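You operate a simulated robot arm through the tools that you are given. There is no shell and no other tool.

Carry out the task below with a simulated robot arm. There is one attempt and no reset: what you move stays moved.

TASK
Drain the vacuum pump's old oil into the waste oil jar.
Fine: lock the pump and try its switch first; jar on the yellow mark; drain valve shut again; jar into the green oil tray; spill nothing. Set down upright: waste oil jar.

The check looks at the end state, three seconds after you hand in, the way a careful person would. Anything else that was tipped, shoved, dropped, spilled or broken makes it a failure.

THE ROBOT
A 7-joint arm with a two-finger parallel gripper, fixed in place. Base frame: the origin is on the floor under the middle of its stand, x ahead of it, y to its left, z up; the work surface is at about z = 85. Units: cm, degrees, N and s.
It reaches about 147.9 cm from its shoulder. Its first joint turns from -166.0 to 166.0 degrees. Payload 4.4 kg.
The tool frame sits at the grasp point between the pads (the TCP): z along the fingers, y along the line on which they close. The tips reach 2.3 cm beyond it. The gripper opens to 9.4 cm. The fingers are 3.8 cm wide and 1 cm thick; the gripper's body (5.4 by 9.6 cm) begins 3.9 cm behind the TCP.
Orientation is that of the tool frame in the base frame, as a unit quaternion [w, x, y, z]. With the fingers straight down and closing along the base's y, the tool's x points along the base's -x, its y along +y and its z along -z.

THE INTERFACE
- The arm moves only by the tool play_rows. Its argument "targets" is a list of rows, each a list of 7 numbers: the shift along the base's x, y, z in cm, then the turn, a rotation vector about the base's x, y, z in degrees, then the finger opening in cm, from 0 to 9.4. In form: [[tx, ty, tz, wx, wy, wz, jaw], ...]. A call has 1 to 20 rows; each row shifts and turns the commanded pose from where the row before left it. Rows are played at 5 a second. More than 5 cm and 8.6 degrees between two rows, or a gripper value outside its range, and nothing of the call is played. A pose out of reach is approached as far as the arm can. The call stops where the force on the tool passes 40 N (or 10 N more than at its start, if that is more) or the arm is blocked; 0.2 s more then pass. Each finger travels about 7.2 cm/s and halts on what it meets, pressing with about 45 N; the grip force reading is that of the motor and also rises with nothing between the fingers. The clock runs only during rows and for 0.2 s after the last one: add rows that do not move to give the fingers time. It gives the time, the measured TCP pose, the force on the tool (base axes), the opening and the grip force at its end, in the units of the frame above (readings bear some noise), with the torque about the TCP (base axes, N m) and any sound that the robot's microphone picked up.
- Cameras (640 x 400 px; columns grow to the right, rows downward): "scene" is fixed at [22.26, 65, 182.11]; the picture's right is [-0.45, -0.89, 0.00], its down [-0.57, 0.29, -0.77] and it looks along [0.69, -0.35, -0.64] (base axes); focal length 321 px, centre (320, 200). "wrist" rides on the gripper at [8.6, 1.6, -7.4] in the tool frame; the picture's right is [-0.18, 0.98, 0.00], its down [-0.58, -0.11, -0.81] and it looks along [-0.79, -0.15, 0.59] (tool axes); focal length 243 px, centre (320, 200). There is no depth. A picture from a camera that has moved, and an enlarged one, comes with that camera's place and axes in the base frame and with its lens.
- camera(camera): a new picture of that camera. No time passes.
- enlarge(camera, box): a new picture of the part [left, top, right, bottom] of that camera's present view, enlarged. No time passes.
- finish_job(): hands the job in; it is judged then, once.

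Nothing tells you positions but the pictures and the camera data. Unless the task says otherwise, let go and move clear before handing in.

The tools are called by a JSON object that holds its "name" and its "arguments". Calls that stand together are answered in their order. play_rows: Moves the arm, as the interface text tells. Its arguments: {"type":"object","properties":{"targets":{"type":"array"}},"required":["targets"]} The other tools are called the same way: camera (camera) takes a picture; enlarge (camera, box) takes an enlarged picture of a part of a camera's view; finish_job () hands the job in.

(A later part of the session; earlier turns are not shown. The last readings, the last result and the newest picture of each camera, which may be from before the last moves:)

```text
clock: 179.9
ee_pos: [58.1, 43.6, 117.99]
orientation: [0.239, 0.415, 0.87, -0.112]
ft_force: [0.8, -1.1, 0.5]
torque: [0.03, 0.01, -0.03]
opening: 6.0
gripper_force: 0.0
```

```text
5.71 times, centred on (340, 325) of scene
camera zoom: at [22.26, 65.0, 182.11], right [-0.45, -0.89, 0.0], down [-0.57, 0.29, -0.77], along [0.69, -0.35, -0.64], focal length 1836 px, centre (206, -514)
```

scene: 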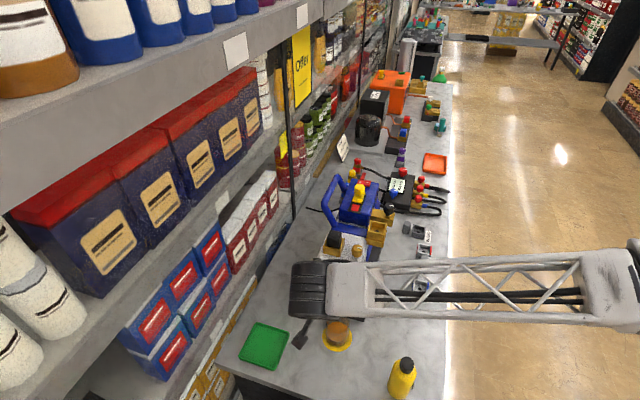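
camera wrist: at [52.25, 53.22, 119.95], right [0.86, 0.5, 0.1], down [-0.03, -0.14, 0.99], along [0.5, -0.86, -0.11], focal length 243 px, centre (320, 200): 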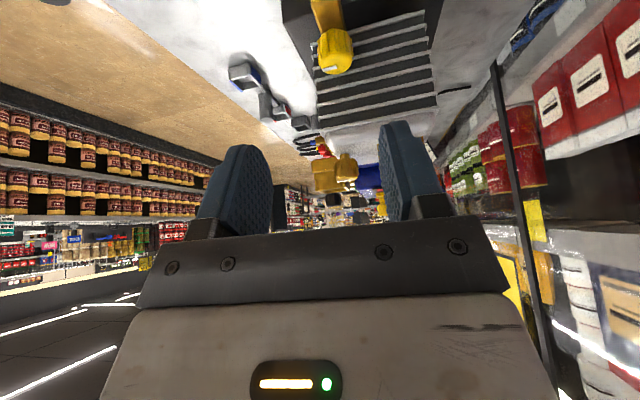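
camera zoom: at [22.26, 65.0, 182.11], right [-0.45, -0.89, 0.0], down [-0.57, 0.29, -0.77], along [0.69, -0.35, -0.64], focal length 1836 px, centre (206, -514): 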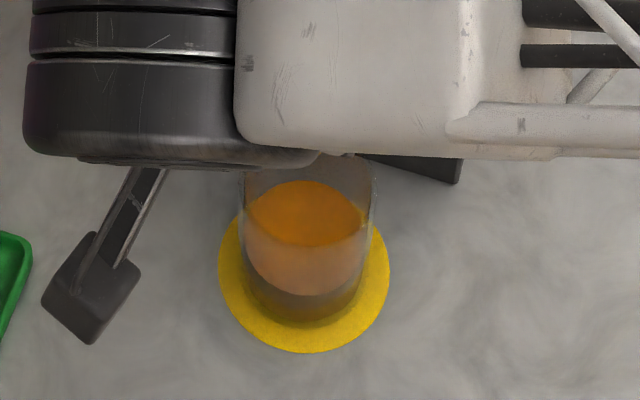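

The pointer is back across the valve body and the oil sits in the jar. Next I'll return to the side-grasp pose (as when placing it) to draw the jar out from under the spout.

{"name": "play_rows", "arguments": {"targets": [[-1.4, -3.95, 0, 0, 0, 6.35, 8.0], [-1.4, -3.95, 0, 0, 0, 6.35, 8.0], [-1.4, -3.95, 0, 0, 0, 6.35, 8.0], [-1.4, -3.95, 0, 0, 0, 6.35, 8.0], [-1.4, -3.95, 0, 0, 0, 6.35, 8.0], [-1.4, -3.95, 0, 0, 0, 6.35, 8.0], [-1.4, -3.95, 0, 0, 0, 6.35, 8.0], [-1.4, -3.95, 0, 0, 0, 6.35, 8.0], [0, 0, 0, 0, -7.6, 0, 8.0], [0, 0, 0, 0, -7.6, 0, 8.0], [0, 0, 0, 0, -7.6, 0, 8.0], [0, 0, 0, 0, -7.6, 0, 8.0], [0, 0, 0, 0, -7.6, 0, 8.0], [0, 0, 0, 0, 0, 0, 8.0]]}}

{"name": "camera", "arguments": {"camera": "scene"}}

```text
clock: 182.9
ee_pos: [46.83, 12.24, 117.97]
orientation: [0.563, 0.001, 0.826, 0.002]
ft_force: [-0.1, 0.0, 0.7]
torque: [0.0, 0.01, -0.01]
opening: 7.99
gripper_force: 0.0
```

```text
taken
```

scene: 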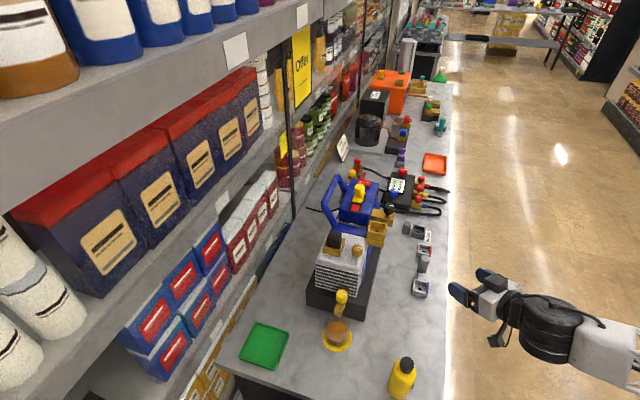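

{"name": "play_rows", "arguments": {"targets": [[0.43, -1.43, -0.8, 0, 0, 7.55, 8.0], [0.43, -1.43, -0.8, 0, 0, 7.55, 8.0], [0.43, -1.43, -0.8, 0, 0, 7.55, 8.0], [0.43, -1.43, -0.8, 0, 0, 7.55, 8.0], [0.43, -1.43, -0.8, 0, 0, 7.55, 8.0], [0.43, -1.43, -0.8, 0, 0, 7.55, 8.0], [0.43, -1.43, -0.8, 0, 0, 7.55, 8.0], [0.43, -1.43, -0.8, 0, 0, 7.55, 8.0], [0, 0, 0, 0, 0, 0, 8.0]]}}

```text
clock: 184.9
ee_pos: [50.37, 0.59, 111.51]
orientation: [0.486, -0.415, 0.714, 0.286]
ft_force: [-0.4, 0.1, -0.3]
torque: [0.02, 0.02, 0.03]
opening: 8.0
gripper_force: 0.0
```

{"name": "play_rows", "arguments": {"targets": [[0, 0, 0, -3.58, -6.36, 2.85, 8.0], [0, 0, 0, -3.58, -6.36, 2.85, 8.0], [0, 0, 0, -3.58, -6.36, 2.85, 8.0], [0, 0, 0, -3.58, -6.36, 2.85, 8.0], [0, 0, 0, -3.58, -6.36, 2.85, 8.0], [0, 0, 0, -3.58, -6.36, 2.85, 8.0], [0, 0, 0, -3.58, -6.36, 2.85, 8.0], [0, 0, 0, -3.58, -6.36, 2.85, 8.0], [0, 0, 0, -3.58, -6.36, 2.85, 8.0], [0, 0, 0, -3.58, -6.36, 2.85, 8.0], [0, 0, 0, -3.58, -6.36, 2.85, 8.0], [0, 0, 0, -3.58, -6.36, 2.85, 8.0], [0, 0, 0, -3.58, -6.36, 2.85, 8.0], [0, 0, 0, -3.58, -6.36, 2.85, 8.0], [0, 0, 0, -3.58, -6.36, 2.85, 8.0], [0, 0, 0, -3.58, -6.36, 2.85, 8.0], [0, 0, 0, -3.58, -6.36, 2.85, 8.0], [0, 0, 0, -3.58, -6.36, 2.85, 8.0], [0, 0, 0, 0, 0, 0, 8.0]]}}

{"name": "play_rows", "arguments": {"targets": [[0, 0, 0, -3.58, -6.36, 2.85, 8.0], [0, 0, 0, -3.58, -6.36, 2.85, 8.0], [0, 0, 0, -3.58, -6.36, 2.85, 8.0], [0, 0, 0, -3.58, -6.36, 2.85, 8.0], [0, 0, 0, -3.58, -6.36, 2.85, 8.0], [0, 0, 0, 0, 0, 0, 8.0]]}}

{"name": "camera", "arguments": {"camera": "wrist"}}

```text
clock: 188.9
ee_pos: [50.27, 0.79, 111.62]
orientation: [-0.433, 0.811, 0.153, 0.363]
ft_force: [0.3, 0.4, -0.4]
torque: [0.0, -0.03, -0.02]
opening: 7.99
gripper_force: 0.0
```

```text
clock: 190.3
ee_pos: [50.35, 0.75, 111.48]
orientation: [-0.287, 0.712, 0.417, 0.487]
ft_force: [0.6, 0.7, -0.7]
torque: [0.01, 0.0, -0.03]
opening: 7.99
gripper_force: 0.1
```

```text
taken
camera wrist: at [49.85, -3.6, 122.24], right [0.82, -0.54, -0.17], down [-0.57, -0.79, -0.25], along [0.0, 0.3, -0.95], focal length 243 px, centre (320, 200)
```

wrist: 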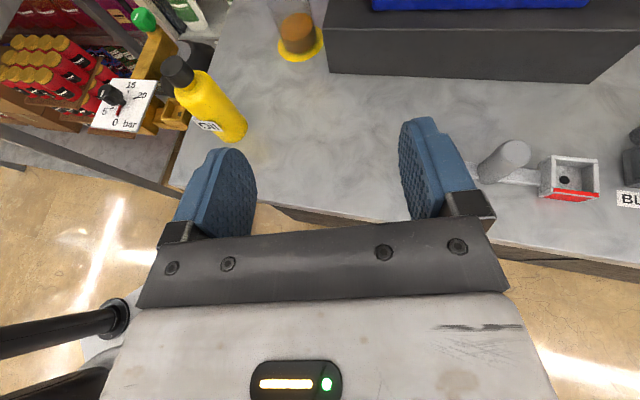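

{"name": "play_rows", "arguments": {"targets": [[1.0, 3.88, 0, 0, 0, 0, 8.0], [1.0, 3.88, 0, 0, 0, 0, 8.0], [1.0, 3.88, 0, 0, 0, 0, 8.0], [1.0, 3.88, 0, 0, 0, 0, 8.0], [1.0, 3.88, 0, 0, 0, 0, 8.0], [1.0, 3.88, 0, 0, 0, 0, 8.0], [1.0, 3.88, 0, 0, 0, 0, 8.0], [0, 0, -3.4, 0, 0, 0, 8.0], [0, 0, -3.4, 0, 0, 0, 8.0], [0, 0, -3.4, 0, 0, 0, 8.0], [0, 0, -3.4, 0, 0, 0, 8.0], [0, 0, -3.4, 0, 0, 0, 8.0], [0, 0, -2.4, 0, 0, 0, 8.0], [0, 0, 0, 0, 0, 0, 8.0]]}}

{"name": "camera", "arguments": {"camera": "wrist"}}

{"name": "enlarge", "arguments": {"camera": "scene", "box": [290, 260, 430, 370]}}

```text
clock: 193.3
ee_pos: [57.3, 27.76, 92.28]
orientation: [-0.286, 0.713, 0.416, 0.487]
ft_force: [-0.6, 0.4, 0.0]
torque: [-0.02, 0.02, -0.03]
opening: 8.0
gripper_force: 0.1
```

```text
taken
camera wrist: at [56.89, 23.48, 102.92], right [0.82, -0.54, -0.17], down [-0.57, -0.79, -0.25], along [0.0, 0.3, -0.95], focal length 243 px, centre (320, 200)
```

wrist: 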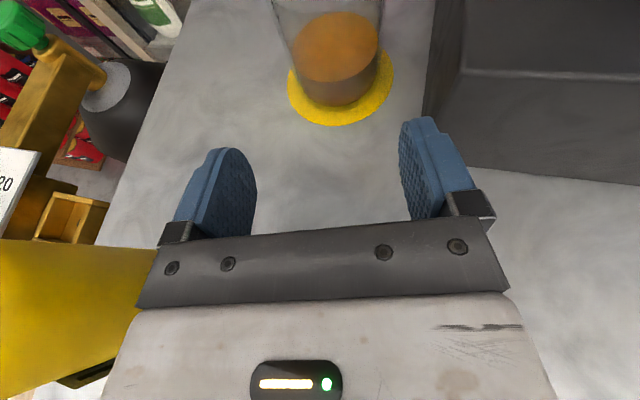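

```text
3.64 times, centred on (360, 315) of scene
camera zoom: at [22.26, 65.0, 182.11], right [-0.45, -0.89, 0.0], down [-0.57, 0.29, -0.77], along [0.69, -0.35, -0.64], focal length 1168 px, centre (174, -218)
```

zoom: 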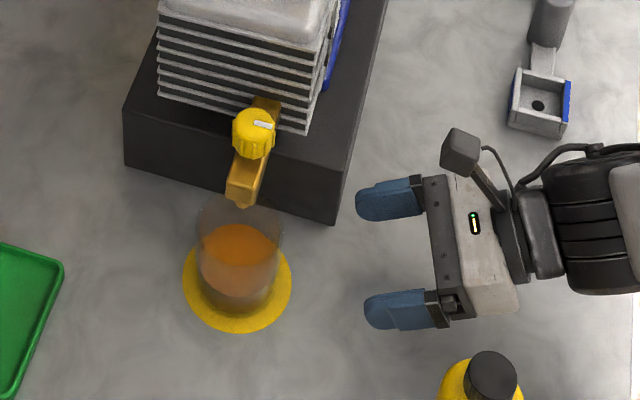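

{"name": "play_rows", "arguments": {"targets": [[1.2, 1.52, -0.3, 0, 0, 0, 8.0], [1.2, 1.52, -0.3, 0, 0, 0, 8.0], [1.2, 1.52, -0.3, 0, 0, 0, 8.0], [1.2, 1.52, -0.3, 0, 0, 0, 8.2], [0, 0, 0, 0, 0, 0, 8.4]]}}

{"name": "camera", "arguments": {"camera": "wrist"}}

```text
clock: 194.5
ee_pos: [62.06, 33.88, 90.75]
orientation: [-0.287, 0.713, 0.416, 0.486]
ft_force: [-24.9, 2.7, -2.9]
torque: [0.05, -0.5, -1.5]
opening: 7.36
gripper_force: 0.1
```

```text
taken
camera wrist: at [61.62, 29.57, 101.5], right [0.82, -0.54, -0.18], down [-0.57, -0.79, -0.25], along [0.0, 0.3, -0.95], focal length 243 px, centre (320, 200)
```

wrist: 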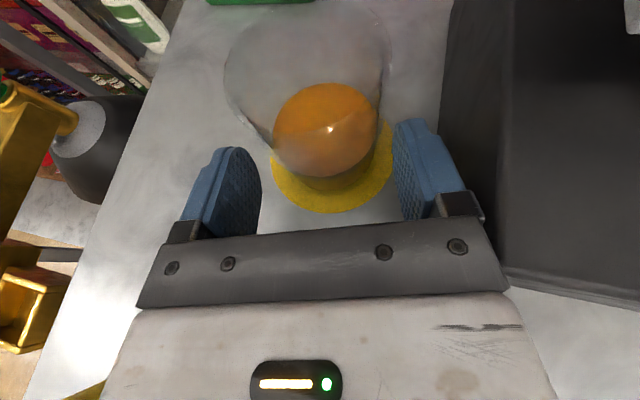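

The right finger's mount is pressing against the pump base corner because I opened wider here. I'll narrow the opening to relieve it.

{"name": "play_rows", "arguments": {"targets": [[0, 0, 0, 0, 0, 0, 7.3], [0, 0, 0, 0, 0, 0, 7.3]]}}

{"name": "camera", "arguments": {"camera": "wrist"}}

{"name": "enlarge", "arguments": {"camera": "scene", "box": [300, 270, 420, 360]}}

```text
clock: 195.1
ee_pos: [62.15, 33.84, 91.06]
orientation: [-0.286, 0.713, 0.416, 0.487]
ft_force: [-1.9, 2.6, 1.4]
torque: [-0.18, -0.1, -0.09]
opening: 7.16
gripper_force: 0.0
```

```text
taken
camera wrist: at [61.7, 29.54, 101.64], right [0.82, -0.54, -0.17], down [-0.57, -0.79, -0.25], along [0.0, 0.3, -0.95], focal length 243 px, centre (320, 200)
```

wrist: 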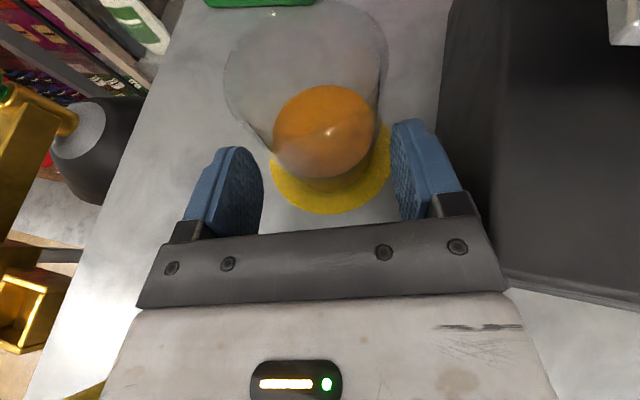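

```text
4.44 times, centred on (360, 315) of scene
camera zoom: at [22.26, 65.0, 182.11], right [-0.45, -0.89, 0.0], down [-0.57, 0.29, -0.77], along [0.69, -0.35, -0.64], focal length 1428 px, centre (142, -311)
```

zoom: 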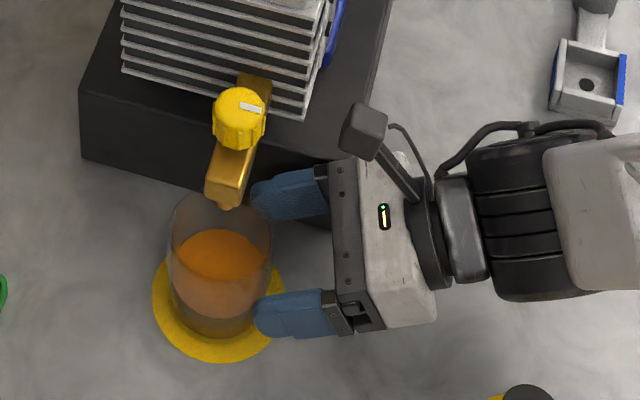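

{"name": "play_rows", "arguments": {"targets": [[0.15, 0.32, 0, 0, 0, 0, 7.1], [0.16, 0.32, 0, 0, 0, 0, 7.3], [0.22, 0.42, 0, 0, 0, 0, 7.5], [0, 0, 0, 0, 0, 0, 7.6]]}}

{"name": "camera", "arguments": {"camera": "wrist"}}

```text
clock: 196.1
ee_pos: [62.63, 34.97, 90.87]
orientation: [-0.286, 0.713, 0.416, 0.486]
ft_force: [-4.1, 1.0, 0.3]
torque: [0.03, 0.02, -0.26]
opening: 7.43
gripper_force: 0.0
```

```text
taken
camera wrist: at [62.22, 30.68, 101.63], right [0.82, -0.54, -0.17], down [-0.57, -0.79, -0.25], along [0.0, 0.3, -0.95], focal length 243 px, centre (320, 200)
```

wrist: 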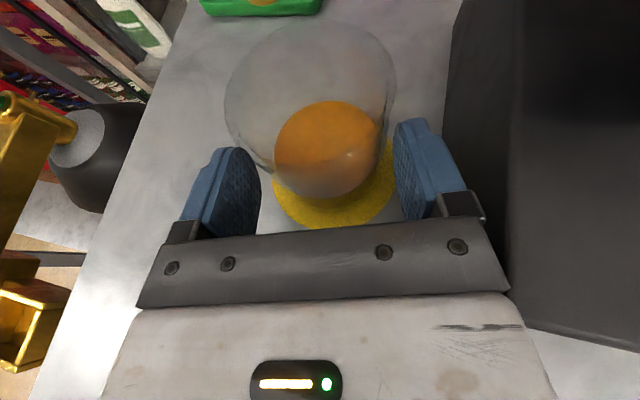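

{"name": "play_rows", "arguments": {"targets": [[-0.08, 0.05, 0, 0, 0, 0, 7.3], [0.22, 0.42, 0, 0, 0, 0, 7.4], [0.22, 0.42, 0, 0, 0, 0, 7.5], [0.22, 0.42, 0.05, 0, 0, 0, 7.6], [0, 0, 0, 0, 0, 0, 7.6]]}}

{"name": "camera", "arguments": {"camera": "wrist"}}

```text
clock: 197.3
ee_pos: [63.17, 36.13, 90.98]
orientation: [-0.286, 0.713, 0.416, 0.486]
ft_force: [-0.2, 0.6, -1.0]
torque: [0.0, -0.01, -0.01]
opening: 7.61
gripper_force: 0.1
```

```text
taken
camera wrist: at [62.81, 31.99, 101.67], right [0.82, -0.54, -0.17], down [-0.57, -0.79, -0.25], along [0.0, 0.3, -0.95], focal length 243 px, centre (320, 200)
```

wrist: 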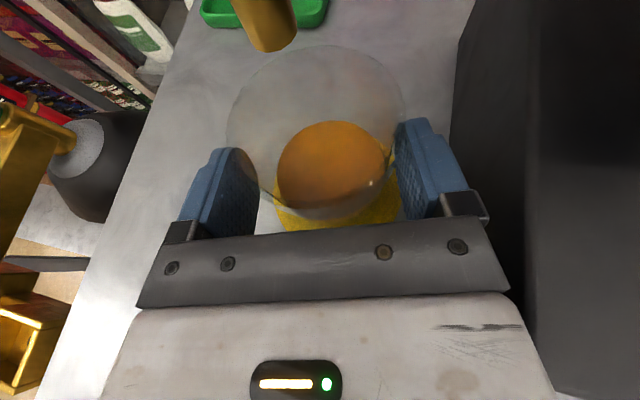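

Free of contact and around the jar. I'll take the last few millimetres and close.

{"name": "play_rows", "arguments": {"targets": [[0.18, 0.24, 0.05, 0, 0, 0, 7.6], [0, 0, 0, 0, 0, 0, 7.1], [0, 0, 0, 0, 0, 0, 6.6], [0, 0, 0, 0, 0, 0, 6.0], [0, 0, 0, 0, 0, 0, 6.0], [0, 0, 0, 0, 0, 0, 6.0]]}}

{"name": "camera", "arguments": {"camera": "wrist"}}

```text
clock: 198.7
ee_pos: [63.38, 36.51, 91.09]
orientation: [-0.287, 0.712, 0.416, 0.487]
ft_force: [-0.1, -0.5, 0.5]
torque: [-0.04, -0.12, -0.02]
opening: 6.63
gripper_force: 44.8
```

```text
taken
camera wrist: at [62.97, 32.22, 101.79], right [0.82, -0.54, -0.17], down [-0.57, -0.79, -0.25], along [0.0, 0.3, -0.95], focal length 243 px, centre (320, 200)
```

wrist: 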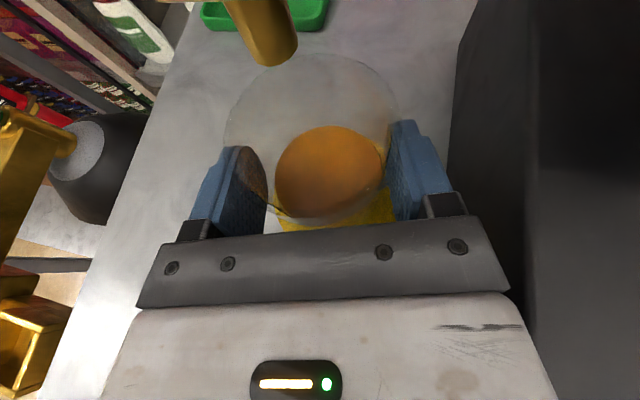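

{"name": "play_rows", "arguments": {"targets": [[0, 0, 0.3, 0, 0, 0, 6.0], [0, 0, 0.3, 0, 0, 0, 6.0], [0, 0, 0, 0, 0, 0, 6.0], [-0.3, -0.4, 0, 0, 0, 0, 6.0], [-0.56, -0.71, 0, 0, 0, 0, 6.0], [-0.56, -0.71, 0, 0, 0, 0, 6.0], [-0.56, -0.71, 0, 0, 0, 0, 6.0], [0, 0, 0, 0, 0, 0, 6.0]]}}

{"name": "camera", "arguments": {"camera": "wrist"}}

{"name": "enlarge", "arguments": {"camera": "scene", "box": [300, 270, 420, 360]}}

```text
clock: 200.5
ee_pos: [61.51, 33.95, 91.69]
orientation: [-0.287, 0.712, 0.417, 0.487]
ft_force: [0.1, -0.3, -2.0]
torque: [-0.02, 0.02, 0.01]
opening: 6.61
gripper_force: 45.2
```

```text
taken
camera wrist: at [61.13, 29.68, 102.36], right [0.82, -0.54, -0.17], down [-0.57, -0.79, -0.25], along [0.0, 0.3, -0.95], focal length 243 px, centre (320, 200)
```

wrist: 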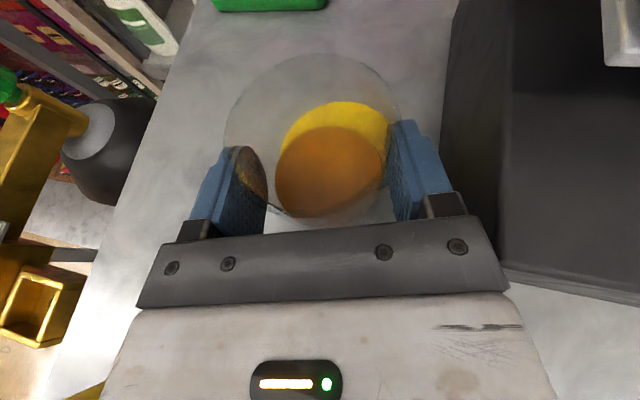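

```text
4.44 times, centred on (360, 315) of scene
camera zoom: at [22.26, 65.0, 182.11], right [-0.45, -0.89, 0.0], down [-0.57, 0.29, -0.77], along [0.69, -0.35, -0.64], focal length 1428 px, centre (142, -311)
```

zoom: 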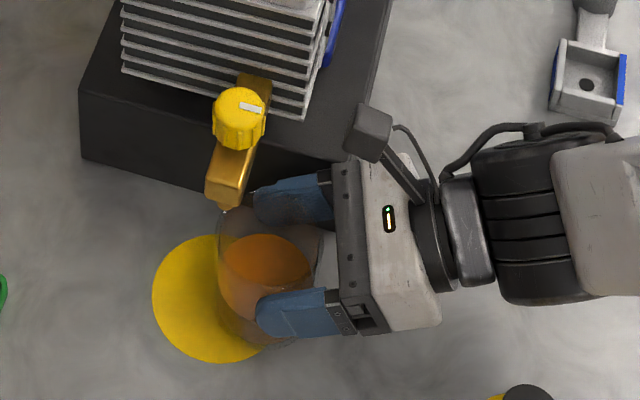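

{"name": "play_rows", "arguments": {"targets": [[-0.6, -0.77, 0, 0, 0, 0, 6.0], [-0.6, -0.77, 0, 0, 0, 0, 6.0], [-0.6, -0.77, 0, 0, 0, 0, 6.0], [-0.6, -0.77, 0, 0, 0, 0, 6.0], [-0.6, -0.77, 0, 0, 0, 0, 6.0], [-0.6, -0.77, 0, 0, 0, 0, 6.0], [-0.3, -0.4, 0, 0, 0, 0, 6.0], [0, 0, -0.3, 0, 0, 0, 6.0], [0, 0, -0.2, 0, 0, 0, 6.0], [0, 0, 0, 0, 0, 0, 6.0]]}}

{"name": "camera", "arguments": {"camera": "wrist"}}

```text
clock: 202.7
ee_pos: [57.53, 28.95, 91.15]
orientation: [-0.287, 0.713, 0.417, 0.486]
ft_force: [0.4, -0.1, -1.5]
torque: [0.0, 0.0, 0.04]
opening: 6.61
gripper_force: 45.3
```

```text
taken
camera wrist: at [57.13, 24.68, 101.84], right [0.82, -0.54, -0.17], down [-0.57, -0.79, -0.25], along [0.0, 0.3, -0.95], focal length 243 px, centre (320, 200)
```

wrist: 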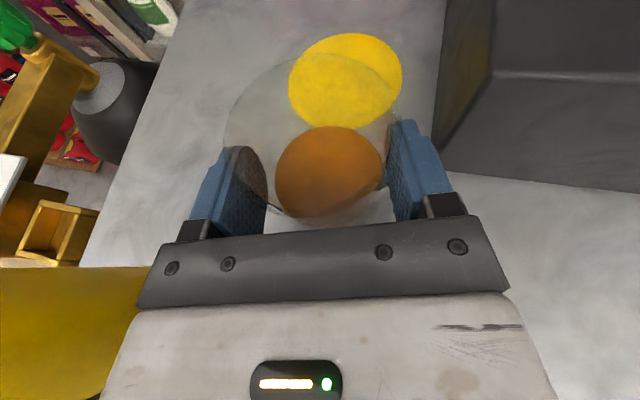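

{"name": "play_rows", "arguments": {"targets": [[0, 0, -0.12, 0, 0, 0, 6.0], [0, 0, 0, 0, 0, 0, 6.0]]}}

```text
clock: 203.3
ee_pos: [57.62, 28.98, 90.99]
orientation: [-0.286, 0.713, 0.416, 0.487]
ft_force: [-0.5, -0.9, 3.4]
torque: [-0.13, -0.14, -0.05]
opening: 6.61
gripper_force: 44.6
```

{"name": "play_rows", "arguments": {"targets": [[0, 0, 0, 0, 0, 0, 7.2], [0, 0, 0, 0, 0, 0, 8.0], [0, 0, 0, 0, 0, 0, 8.0], [-0.49, -0.87, 0, 0, 0, 0, 8.0], [-0.49, -0.87, 0, 0, 0, 0, 8.0], [-0.73, -1.3, 0, 0, 0, 0, 8.0], [-0.73, -1.3, 0, 0, 0, 0, 8.0], [-0.98, -1.74, 0, 0, 0, 0, 8.0], [-0.98, -1.74, 0, 0, 0, 0, 8.0], [-0.98, -1.74, 0, 0, 0, 0, 8.0], [0, 0, 4, 0, 0, 0, 8.0], [0, 0, 4, 0, 0, 0, 8.0], [0, 0, 4, 0, 0, 0, 8.0], [0, 0, 4, 0, 0, 0, 8.0], [0, 0, 4, 0, 0, 0, 8.0], [0, 0, 0, 0, 0, 0, 8.0]]}}

{"name": "camera", "arguments": {"camera": "wrist"}}

{"name": "camera", "arguments": {"camera": "scene"}}

```text
clock: 206.7
ee_pos: [52.14, 19.51, 111.12]
orientation: [-0.286, 0.713, 0.416, 0.486]
ft_force: [0.2, 0.3, 1.0]
torque: [-0.02, 0.02, 0.0]
opening: 8.0
gripper_force: 0.0
```

```text
taken
camera wrist: at [51.71, 15.31, 121.83], right [0.82, -0.54, -0.17], down [-0.57, -0.79, -0.25], along [0.0, 0.3, -0.95], focal length 243 px, centre (320, 200)
```

wrist: 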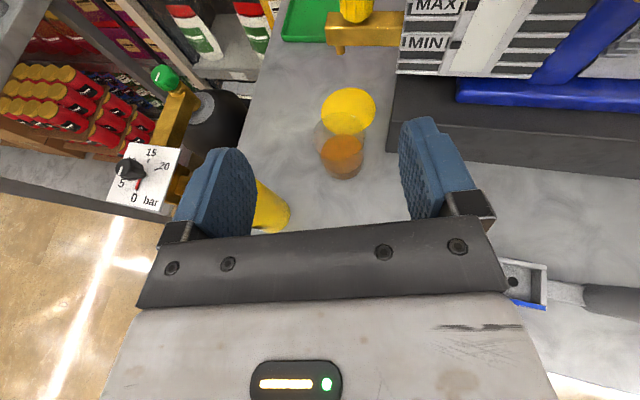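

```text
taken
```

scene: 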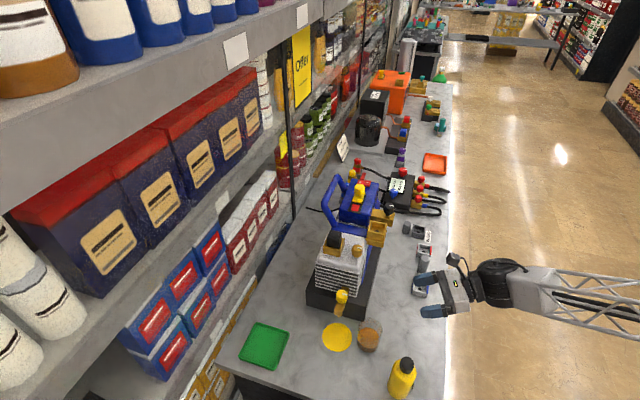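

The jar stands on open bench now. I'll unroll the gripper by the known-good route to get back to fingers-down for a top grasp.

{"name": "play_rows", "arguments": {"targets": [[-0.37, -3.74, 0.1, 0, 0, 0, 8.0], [-0.37, -3.74, 0.1, 0, 0, 0, 8.0], [-0.37, -3.74, 0.1, 0, 0, 0, 8.0], [-0.37, -3.74, 0.1, 0, 0, 0, 8.0], [-0.37, -3.74, 0.1, 0, 0, 0, 8.0], [0, 0, 0, 3.58, 6.36, -2.85, 8.0], [0, 0, 0, 3.58, 6.36, -2.85, 8.0], [0, 0, 0, 3.58, 6.36, -2.85, 8.0], [0, 0, 0, 3.58, 6.36, -2.85, 8.0], [0, 0, 0, 3.58, 6.36, -2.85, 8.0], [0, 0, 0, 3.58, 6.36, -2.85, 8.0], [0, 0, 0, 3.58, 6.36, -2.85, 8.0], [0, 0, 0, 3.58, 6.36, -2.85, 8.0], [0, 0, 0, 3.58, 6.36, -2.85, 8.0], [0, 0, 0, 3.58, 6.36, -2.85, 8.0], [0, 0, 0, 3.58, 6.36, -2.85, 8.0], [0, 0, 0, 3.58, 6.36, -2.85, 8.0], [0, 0, 0, 3.58, 6.36, -2.85, 8.0]]}}

{"name": "play_rows", "arguments": {"targets": [[0, 0, 0, 3.58, 6.36, -2.85, 8.0], [0, 0, 0, 3.58, 6.36, -2.85, 8.0], [0, 0, 0, 3.58, 6.36, -2.85, 8.0], [0, 0, 0, 3.58, 6.36, -2.85, 8.0], [0, 0, 0, 3.58, 6.36, -2.85, 8.0], [0, 0, 0, 3.58, 6.36, -2.85, 8.0], [0, 0, 0, 3.58, 6.36, -2.85, 8.0], [0, 0, 0, 3.58, 6.36, -2.85, 8.0], [0, 0, 0, 3.58, 6.36, -2.85, 8.0], [0, 0, 0, 3.58, 6.36, -2.85, 8.0], [0, 0, 0, 0, 0, 0, 8.0]]}}

```text
clock: 210.5
ee_pos: [50.22, 0.69, 111.55]
orientation: [-0.558, 0.772, -0.293, 0.085]
ft_force: [-0.1, 0.1, 0.4]
torque: [-0.01, 0.02, 0.02]
opening: 8.01
gripper_force: 0.1
```

```text
clock: 212.9
ee_pos: [50.39, 0.76, 111.49]
orientation: [0.486, -0.414, 0.715, 0.286]
ft_force: [0.8, 0.3, -0.3]
torque: [0.02, 0.01, -0.01]
opening: 8.01
gripper_force: 0.0
```

{"name": "play_rows", "arguments": {"targets": [[-0.43, 1.43, 0.8, 0, 0, -7.55, 8.0], [-0.43, 1.43, 0.8, 0, 0, -7.55, 8.0], [-0.43, 1.43, 0.8, 0, 0, -7.55, 8.0], [-0.43, 1.43, 0.8, 0, 0, -7.55, 8.0], [-0.43, 1.43, 0.8, 0, 0, -7.55, 8.0], [-0.43, 1.43, 0.8, 0, 0, -7.55, 8.0], [-0.43, 1.43, 0.8, 0, 0, -7.55, 8.0], [-0.43, 1.43, 0.8, 0, 0, -7.55, 8.0], [0, 0, 0, 0, 7.6, 0, 8.0], [0, 0, 0, 0, 7.6, 0, 8.0], [0, 0, 0.5, 0, 7.6, 0, 8.0], [0, 0, 0.5, 0, 7.6, 0, 8.0], [0, 0, 0.5, 0, 7.6, 0, 8.0], [0, 0, 0.5, 0, 7.6, 0, 8.0], [0, 0, 0.5, 0, 7.6, 0, 8.0], [0, 0, 0, 0, 7.6, 0, 8.0], [0, 0, 0, 0, 7.6, 0, 8.0], [0, 0, 0, 0, 0, 0, 8.0]]}}

{"name": "camera", "arguments": {"camera": "scene"}}

```text
clock: 216.7
ee_pos: [48.61, 11.95, 111.42]
orientation: [0.302, -0.028, 0.952, 0.028]
ft_force: [0.4, -0.7, -0.4]
torque: [0.01, 0.01, 0.04]
opening: 8.0
gripper_force: 0.1
out of reach, approached as far as the arm can: row 7, 8, 10, 11, 12, 14, 15, 16, 17
```

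```text
taken
```

scene: 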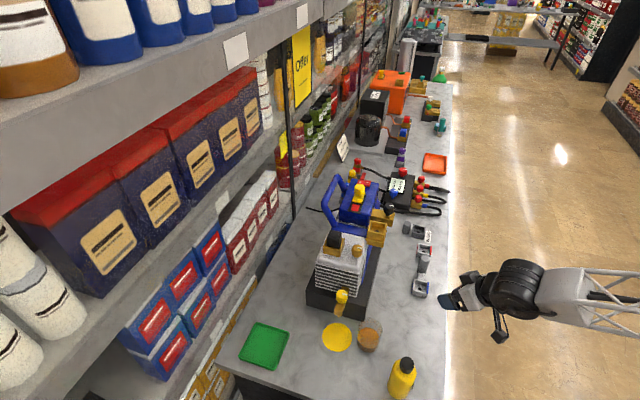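

{"name": "play_rows", "arguments": {"targets": [[0.6, 0.4, 2.5, 0, 0, -1.5, 8.0], [0.6, 0.4, 2.5, 0, 0, -1.5, 8.0], [0.6, 0.4, 2.5, 0, 0, -1.5, 8.0], [0.6, 0.4, 2.5, 0, 0, -1.5, 8.0], [0, 0, 0.5, 0, 7.1, 0, 8.0], [0, 0, 0.5, 0, 7.1, 0, 8.0], [0, 0, 0.5, 0, 7.1, 0, 8.0], [0, 0, 0.5, 0, 7.1, 0, 8.0], [0, 0, 0.5, 0, 7.1, 0, 8.0], [0, 0, 0, 0, 0, 0, 8.0]]}}

{"name": "camera", "arguments": {"camera": "scene"}}

```text
clock: 218.9
ee_pos: [47.52, 14.54, 117.72]
orientation: [0.203, 0.03, 0.979, -0.017]
ft_force: [-0.8, -0.6, 0.5]
torque: [0.02, 0.02, -0.01]
opening: 8.0
gripper_force: 0.1
out of reach, approached as far as the arm can: row 5, 6, 7, 8, 9
```

```text
taken
```

scene: 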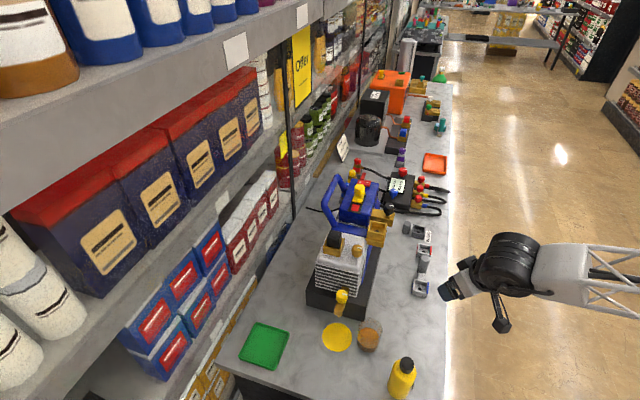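

{"name": "play_rows", "arguments": {"targets": [[1.0, 0.3, 2, 0, 0, 0, 8.0], [1.0, 0.3, 2, 0, 0, 0, 8.0], [1.0, 0.3, 2, 0, 0, 0, 8.0], [1.0, 0.3, 2, 0, 0, 0, 8.0], [0, 0, 0.3, 0, 6, 0, 8.0], [0, 0, 0.3, 0, 6, 0, 8.0], [0, 0, 0.3, 0, 6, 0, 8.0], [0, 0, 0, 0, 5.5, 0, 8.0], [0, 0, 0, 0, 0, 0, 8.0]]}}

{"name": "camera", "arguments": {"camera": "scene"}}

```text
clock: 220.9
ee_pos: [52.28, 16.37, 120.93]
orientation: [0.206, 0.031, 0.978, -0.021]
ft_force: [-0.3, 0.0, 0.0]
torque: [0.0, -0.01, 0.02]
opening: 7.98
gripper_force: 0.0
out of reach, approached as far as the arm can: row 2, 3, 4, 5, 6, 7, 8
```

```text
taken
```

scene: 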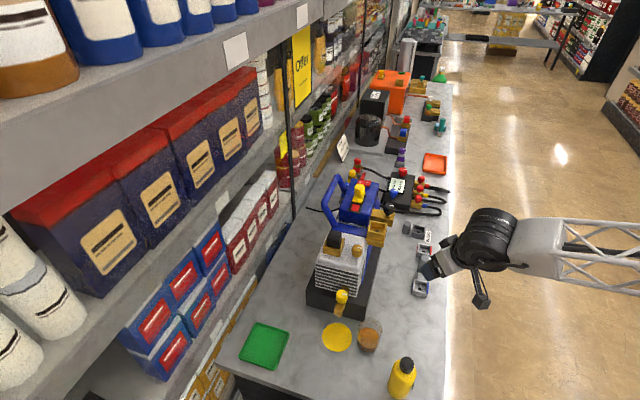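

{"name": "play_rows", "arguments": {"targets": [[1.5, 0, 2.5, 0, 0, 0, 8.0], [1.5, 0, 2.5, 0, 0, 0, 8.0], [1.5, 0, 2.5, 0, 0, 0, 8.0], [1.5, 0, 2.5, 0, 0, 0, 8.0], [1.5, 0, 2.5, 0, 0, 0, 8.0], [1.5, 0, 2.5, 0, 0, 0, 8.0], [1.5, 0, 2.5, 0, 0, 0, 8.0], [1.5, 0, 2.5, 0, 0, 0, 8.0], [0, 0, 0, 0, 0, 0, 8.0]]}}

{"name": "camera", "arguments": {"camera": "scene"}}

```text
clock: 222.9
ee_pos: [53.12, 16.49, 122.9]
orientation: [0.208, 0.031, 0.977, -0.023]
ft_force: [-0.3, 0.2, -0.1]
torque: [0.0, 0.02, -0.02]
opening: 8.02
gripper_force: 0.0
out of reach, approached as far as the arm can: row 1, 2, 3, 4, 5, 6, 7, 8
```

```text
taken
```

scene: 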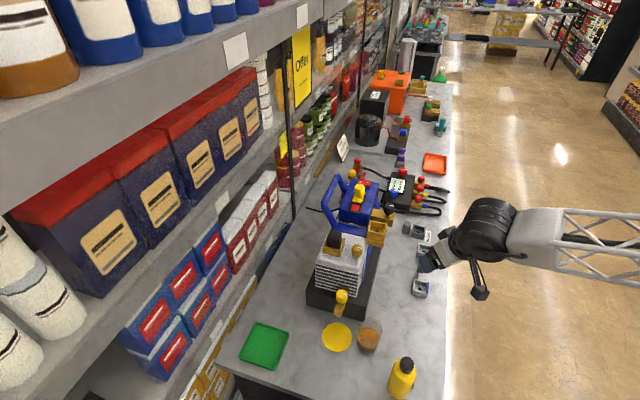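

{"name": "play_rows", "arguments": {"targets": [[0, 0, 0, 0, -7.5, 0, 8.0], [0, 0, 0, 0, -7.5, 0, 8.0], [0, 0, 0, 0, -7.5, 0, 8.0], [0, 0, 0, 0, -7.5, 0, 8.0], [1, 0.5, 2.5, 0, 0, 0, 8.0], [1, 0.5, 2.5, 0, 0, 0, 8.0], [1, 0.5, 2.5, 0, 0, 0, 8.0], [1, 0.5, 2.5, 0, 0, 0, 8.0], [1, 0.5, 2.5, 0, 0, 0, 8.0], [1, 0.5, 2.5, 0, 0, 0, 8.0], [1, 0.5, 2.5, 0, 0, 0, 8.0], [0, 0, 0, 0, 0, 0, 8.0]]}}

{"name": "camera", "arguments": {"camera": "scene"}}

```text
clock: 225.5
ee_pos: [60.16, 20.15, 140.35]
orientation: [0.452, 0.035, 0.891, -0.011]
ft_force: [0.2, 0.4, 0.3]
torque: [0.03, 0.03, -0.01]
opening: 8.0
gripper_force: 0.0
```

```text
taken
```

scene: 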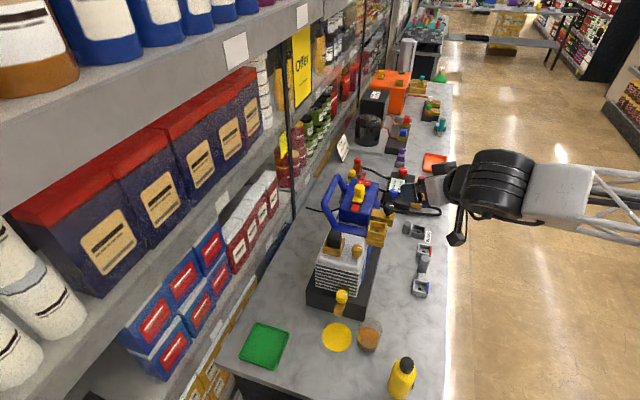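

{"name": "play_rows", "arguments": {"targets": [[1, 0, 0.5, 0.5, 7.67, 0, 8.0], [1, 0, 0.5, 0.5, 7.67, 0, 8.0], [1, 0, 0.5, 0.5, 7.67, 0, 8.0], [1, 0, 0.5, 0.5, 7.67, 0, 8.0], [1, 0, 0.5, 0.5, 7.67, 0, 8.0], [1, 0, 0.5, 0.5, 7.67, 0, 8.0], [1, 0, 0.5, 0.5, 7.67, 0, 8.0], [0, 0, 0, 0, 0, 0, 8.0]]}}

{"name": "camera", "arguments": {"camera": "scene"}}

```text
clock: 227.3
ee_pos: [64.74, 23.14, 141.53]
orientation: [0.134, 0.045, 0.986, -0.084]
ft_force: [0.3, -0.3, 0.2]
torque: [0.0, -0.02, 0.02]
opening: 8.01
gripper_force: 0.0
out of reach, approached as far as the arm can: row 3, 4, 5, 6, 7
```

```text
taken
```

scene: 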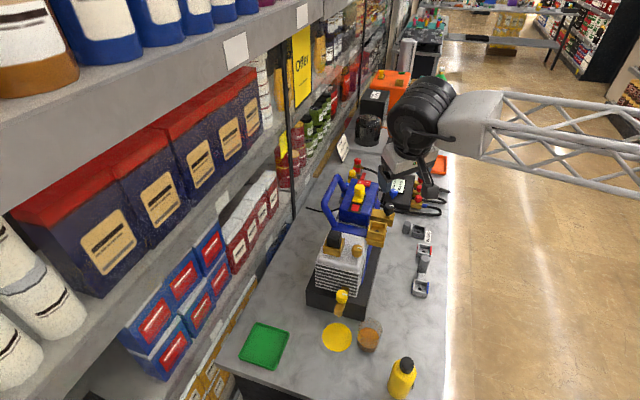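

{"name": "play_rows", "arguments": {"targets": [[1.5, -0.7, 2, 0, 0, 0, 8.0], [1.5, -0.7, 2, 0, 0, 0, 8.0], [1.5, -0.7, 2, 0, 0, 0, 8.0], [1.5, -0.7, 2, 0, 0, 0, 8.0], [1.5, -0.7, 2, 0, 0, 0, 8.0], [0, 0, 0, 0, 0, 0, 8.0]]}}

```text
clock: 228.7
ee_pos: [72.23, 19.85, 151.37]
orientation: [0.138, 0.047, 0.985, -0.094]
ft_force: [0.2, 0.3, -0.3]
torque: [0.02, 0.03, 0.02]
opening: 8.01
gripper_force: 0.0
```

{"name": "play_rows", "arguments": {"targets": [[0.5, -0.3, 0.4, 3.6, 5.3, 1.8, 8.0], [0.5, -0.3, 0.4, 3.6, 5.3, 1.8, 8.0], [0.5, -0.3, 0.4, 3.6, 5.3, 1.8, 8.0], [0, 0, 0, 0, 0, 0, 8.0]]}}

{"name": "camera", "arguments": {"camera": "scene"}}

```text
clock: 229.7
ee_pos: [73.4, 20.12, 152.58]
orientation: [0.05, 0.0, 0.99, -0.131]
ft_force: [-0.2, 0.7, -0.9]
torque: [-0.07, 0.06, 0.0]
opening: 8.0
gripper_force: 0.1
out of reach, approached as far as the arm can: row 1, 2, 3
```

```text
taken
```

scene: 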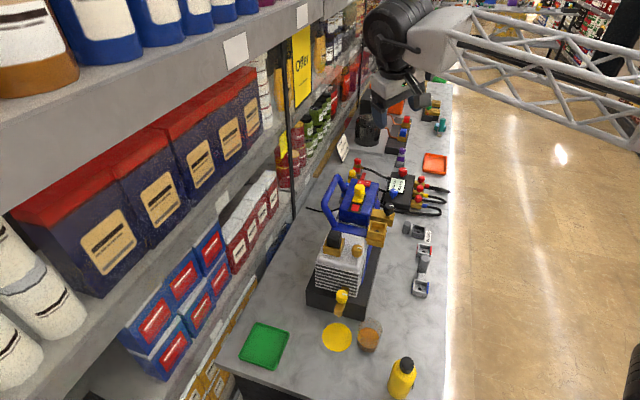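

{"name": "enlarge", "arguments": {"camera": "scene", "box": [330, 0, 480, 130]}}

{"name": "camera", "arguments": {"camera": "wrist"}}

```text
3.08 times, centred on (405, 65) of scene
camera zoom: at [22.26, 65.0, 182.11], right [-0.45, -0.89, 0.0], down [-0.57, 0.29, -0.77], along [0.69, -0.35, -0.64], focal length 989 px, centre (58, 615)
```

zoom: 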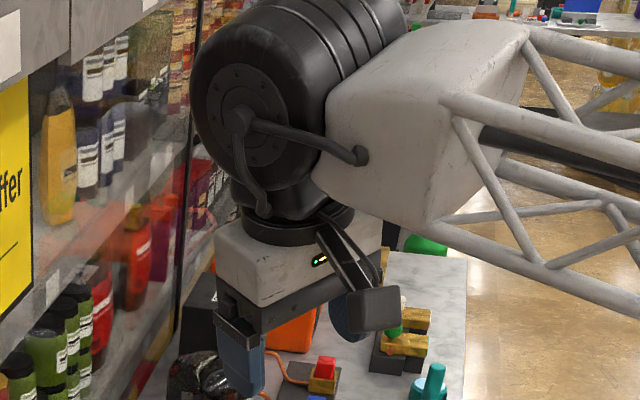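

```text
taken
camera wrist: at [64.11, 23.33, 158.43], right [0.2, 0.95, -0.24], down [0.5, 0.11, 0.86], along [0.84, -0.29, -0.45], focal length 243 px, centre (320, 200)
```

wrist: 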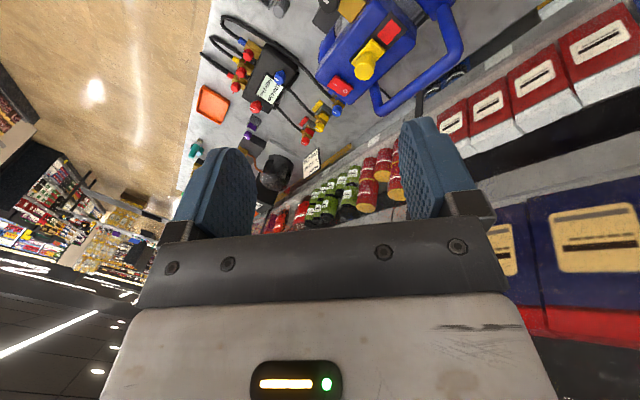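

{"name": "play_rows", "arguments": {"targets": [[0, 0, 0, 0.79, -2.07, -7.69, 8.0], [0, 0, 0, 0.79, -2.07, -7.69, 8.0], [0, 0, 0, 0.79, -2.07, -7.69, 8.0], [0, 0, 0, 0.79, -2.07, -7.69, 8.0], [0, 0, 0, 0.79, -2.07, -7.69, 8.0], [0, 0, 0, 0.79, -2.07, -7.69, 8.0], [0, 0, 0, 0.79, -2.07, -7.69, 8.0], [0, 0, 0, 0.79, -2.07, -7.69, 8.0], [0, 0, 0, 0, 0, 0, 8.0]]}}

{"name": "camera", "arguments": {"camera": "scene"}}

```text
clock: 231.7
ee_pos: [73.17, 19.82, 152.71]
orientation: [0.114, 0.526, 0.839, -0.084]
ft_force: [-0.5, -0.7, -0.3]
torque: [-0.01, -0.01, -0.01]
opening: 8.01
gripper_force: 0.0
```

```text
taken
```

scene: 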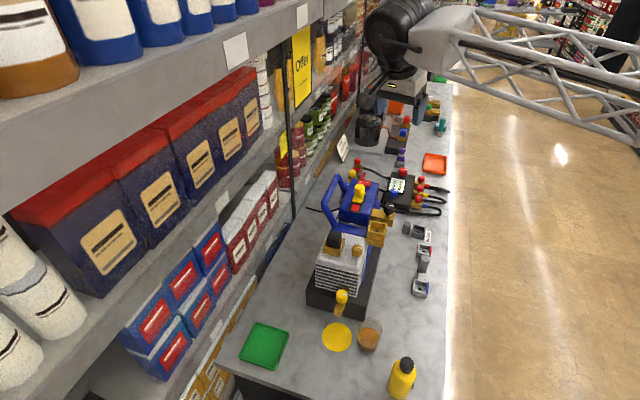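

The arm can hold a slightly leaned, closing-axis-horizontal pose here, which is good enough for a top grasp. I'll shape that pose and move above the jar.

{"name": "play_rows", "arguments": {"targets": [[0, 0, 0, -4.98, -1.96, 0, 8.0], [0, 0, 0, -4.98, -1.96, 0, 8.0], [-1.9, 1.34, -3.0, 0, 0, 4.92, 8.0], [-1.9, 1.34, -3.0, 0, 0, 4.92, 8.0], [-1.9, 1.34, -3.0, 0, 0, 4.92, 8.0], [-1.9, 1.34, -3.0, 0, 0, 4.92, 8.0], [-1.9, 1.34, -3.0, 0, 0, 4.92, 8.0], [-1.9, 1.34, -3.0, 0, 0, 4.92, 8.0], [-1.9, 1.34, -3.0, 0, 0, 4.92, 8.0], [-1.9, 1.34, -3.0, 0, 0, 4.92, 8.0], [0, 0, 0, 0, 0, 0, 8.0]]}}

{"name": "camera", "arguments": {"camera": "scene"}}

{"name": "camera", "arguments": {"camera": "wrist"}}

```text
clock: 234.1
ee_pos: [58.04, 30.64, 128.67]
orientation: [0.224, 0.208, 0.95, -0.068]
ft_force: [0.6, 0.1, -0.2]
torque: [0.03, -0.03, 0.02]
opening: 8.01
gripper_force: 0.1
```

```text
taken
```

scene: 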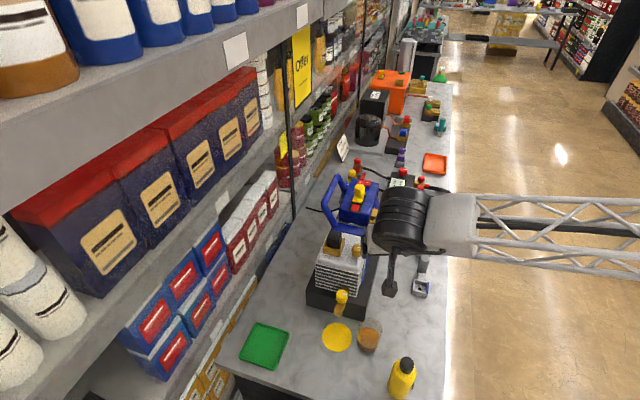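

```text
taken
camera wrist: at [48.76, 36.76, 131.23], right [0.57, 0.82, 0.05], down [0.11, -0.13, 0.99], along [0.82, -0.55, -0.16], focal length 243 px, centre (320, 200)
```

wrist: 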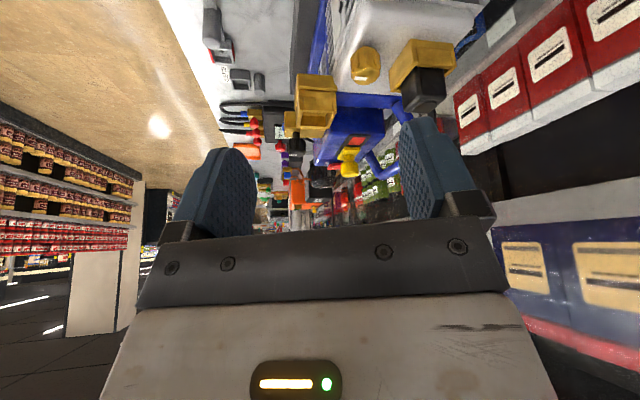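

{"name": "enlarge", "arguments": {"camera": "scene", "box": [330, 290, 410, 370]}}

```text
5.00 times, centred on (370, 330) of scene
camera zoom: at [22.26, 65.0, 182.11], right [-0.45, -0.89, 0.0], down [-0.57, 0.29, -0.77], along [0.69, -0.35, -0.64], focal length 1606 px, centre (70, -450)
```

zoom: 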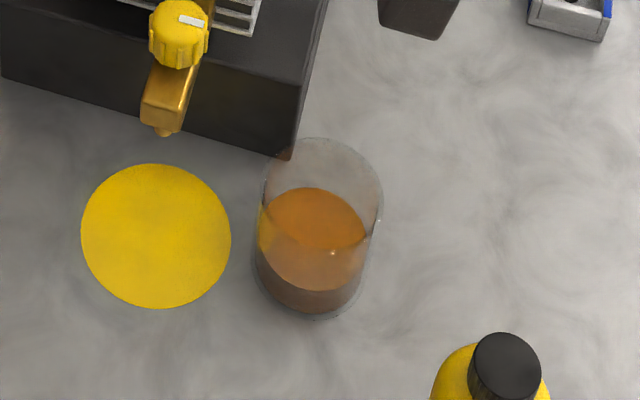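

The jar axis is near (58.45, 30.05). I'll trim the pose (less lean, closing axis level) and check that it is reachable before descending.

{"name": "play_rows", "arguments": {"targets": [[0, -0.1, -2, 2.44, 4.37, 0, 9.0], [0, -0.1, -2, 2.44, 4.37, 0, 9.0], [0, -0.1, -2, 1.8, -1.0, 0, 9.0], [0, 0, -3, 0, 0, 0, 9.0], [0, 0, -3, 0, 0, 0, 9.0], [0, 0, 0, 0, 0, 0, 9.0]]}}

{"name": "camera", "arguments": {"camera": "wrist"}}

{"name": "camera", "arguments": {"camera": "scene"}}

```text
clock: 235.5
ee_pos: [57.95, 30.23, 116.59]
orientation: [0.145, 0.215, 0.966, -0.026]
ft_force: [0.1, -0.6, 0.2]
torque: [-0.01, 0.0, -0.03]
opening: 8.99
gripper_force: 0.0
```

```text
taken
camera wrist: at [49.2, 36.02, 121.12], right [0.57, 0.82, 0.07], down [0.24, -0.24, 0.94], along [0.78, -0.52, -0.34], focal length 243 px, centre (320, 200)
```

wrist: 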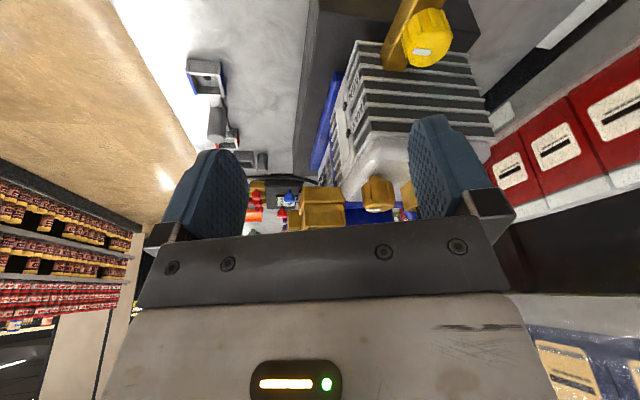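

```text
taken
```

scene: 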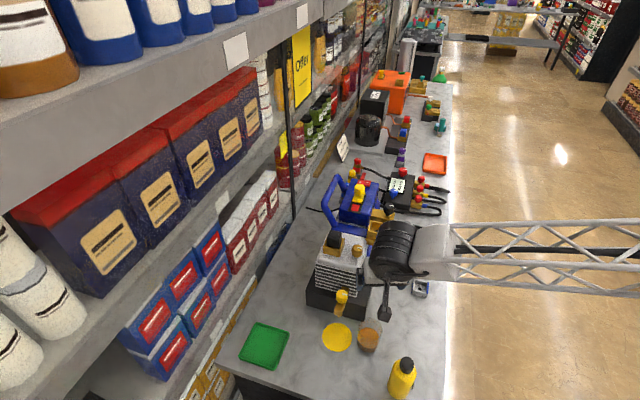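

{"name": "play_rows", "arguments": {"targets": [[0.03, 0, -3, 0, 0, 0, 9.0], [0.03, 0, -3, 0, 0, 0, 9.0], [0.03, 0, -3, 0, 0, 0, 9.0], [0.03, 0, -3, 0, 0, 0, 9.0], [0, 0, -3, 0, 0, 0, 9.0], [0, 0, -1.5, 0, 0, 0, 9.0], [0, 0, 0, 0, 0, 0, 9.0]]}}

{"name": "camera", "arguments": {"camera": "wrist"}}

{"name": "camera", "arguments": {"camera": "scene"}}

{"name": "enlarge", "arguments": {"camera": "scene", "box": [310, 260, 470, 390]}}

```text
clock: 237.1
ee_pos: [58.08, 30.29, 100.02]
orientation: [0.145, 0.215, 0.965, -0.027]
ft_force: [0.1, 0.1, 0.1]
torque: [-0.01, -0.03, -0.02]
opening: 8.98
gripper_force: 0.0
```

```text
taken
camera wrist: at [49.3, 35.99, 104.62], right [0.57, 0.82, 0.07], down [0.24, -0.24, 0.94], along [0.78, -0.52, -0.34], focal length 243 px, centre (320, 200)
```

wrist: 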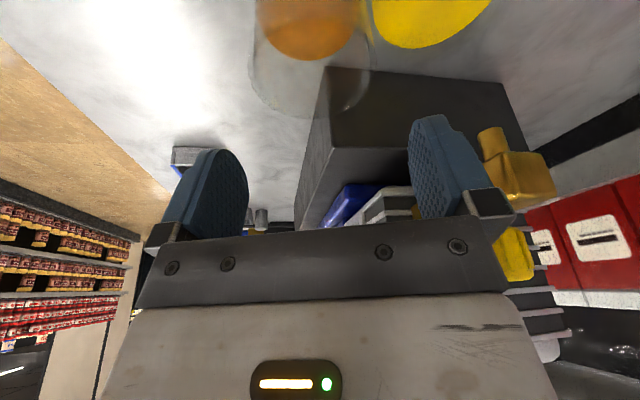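

```text
taken
```

scene: 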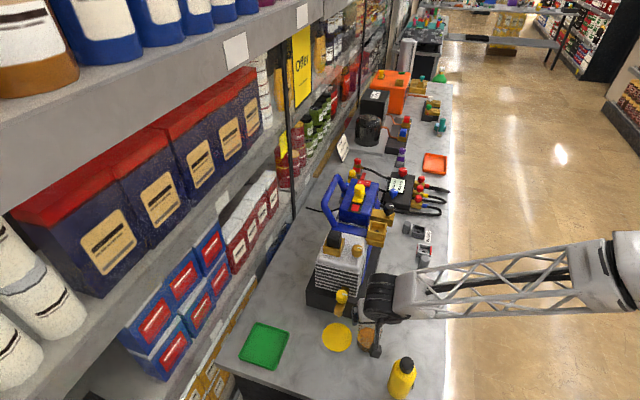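

```text
3.08 times, centred on (390, 325) of scene
camera zoom: at [22.26, 65.0, 182.11], right [-0.45, -0.89, 0.0], down [-0.57, 0.29, -0.77], along [0.69, -0.35, -0.64], focal length 989 px, centre (105, -185)
```

zoom: 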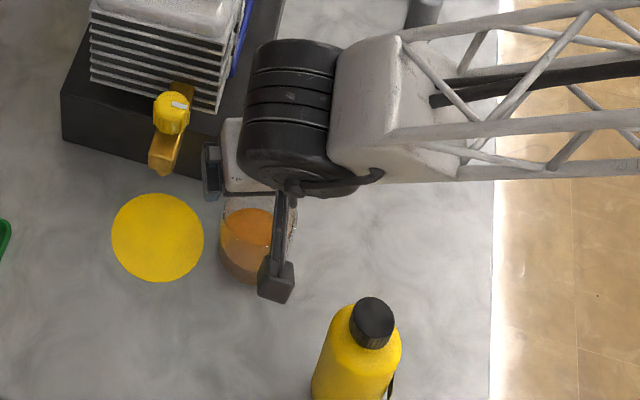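

The forearm clears the bottle in the picture, and the jar is centred below the open fingers. I'll descend the rest of the way.

{"name": "play_rows", "arguments": {"targets": [[-0.03, -0.07, -2, 0, 0, 0, 9.2], [-0.03, -0.07, -2, 0, 0, 0, 9.2], [0, 0, -2, 0, 0, 0, 9.2], [0, 0, -1.5, 0, 0, 0, 9.2], [0, 0, 0, 0, 0, 0, 9.2]]}}

{"name": "camera", "arguments": {"camera": "wrist"}}

{"name": "enlarge", "arguments": {"camera": "scene", "box": [310, 260, 470, 390]}}

```text
clock: 238.3
ee_pos: [58.07, 30.12, 92.55]
orientation: [0.146, 0.214, 0.965, -0.026]
ft_force: [-0.5, 1.0, 0.4]
torque: [0.0, 0.01, 0.0]
opening: 9.21
gripper_force: 0.0
```

```text
taken
camera wrist: at [49.25, 35.83, 97.1], right [0.57, 0.82, 0.07], down [0.24, -0.24, 0.94], along [0.78, -0.52, -0.34], focal length 243 px, centre (320, 200)
```

wrist: 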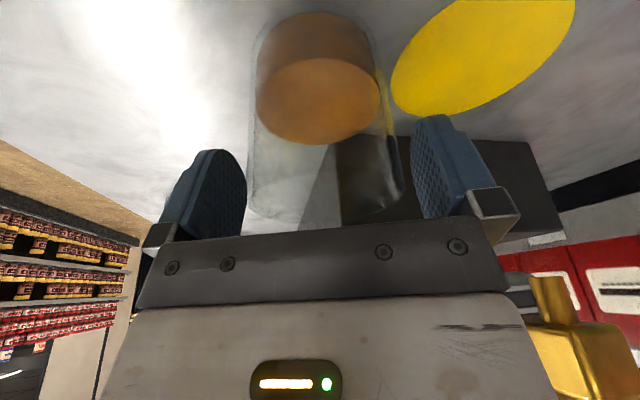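

```text
3.08 times, centred on (390, 325) of scene
camera zoom: at [22.26, 65.0, 182.11], right [-0.45, -0.89, 0.0], down [-0.57, 0.29, -0.77], along [0.69, -0.35, -0.64], focal length 989 px, centre (105, -185)
```

zoom: 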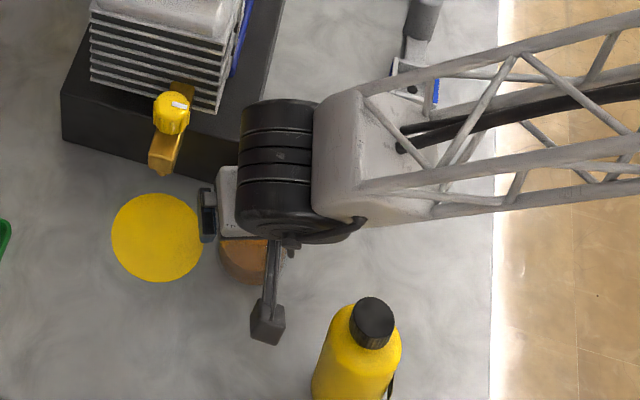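

{"name": "play_rows", "arguments": {"targets": [[0, 0, -0.5, 0, 0, 0, 9.2], [0, 0, -0.5, 0, 0, 0, 9.2], [0, 0, 0, 0, 0, 0, 8.2], [0, 0, 0, 0, 0, 0, 7.4], [0, 0, 0, 0, 0, 0, 6.6], [0, 0, 0, 0, 0, 0, 6.0], [0, 0, 0, 0, 0, 0, 6.0], [0, 0, 0, 0, 0, 0, 6.0]]}}

{"name": "camera", "arguments": {"camera": "wrist"}}

```text
clock: 240.1
ee_pos: [58.01, 30.19, 91.48]
orientation: [0.145, 0.215, 0.965, -0.027]
ft_force: [-0.3, -0.5, 1.8]
torque: [-0.13, 0.03, 0.03]
opening: 6.62
gripper_force: 44.7
```

```text
taken
camera wrist: at [49.25, 35.91, 96.14], right [0.57, 0.82, 0.07], down [0.24, -0.24, 0.94], along [0.78, -0.52, -0.34], focal length 243 px, centre (320, 200)
```

wrist: 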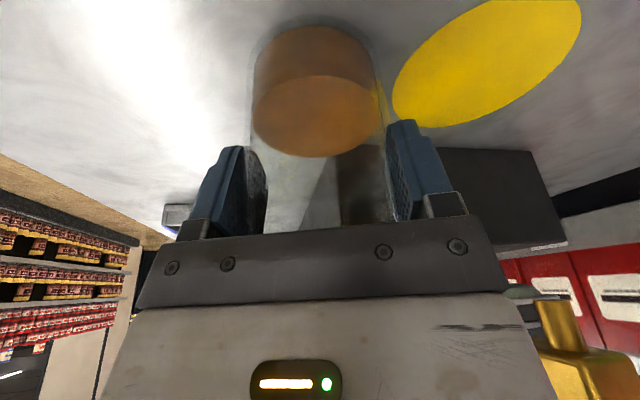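

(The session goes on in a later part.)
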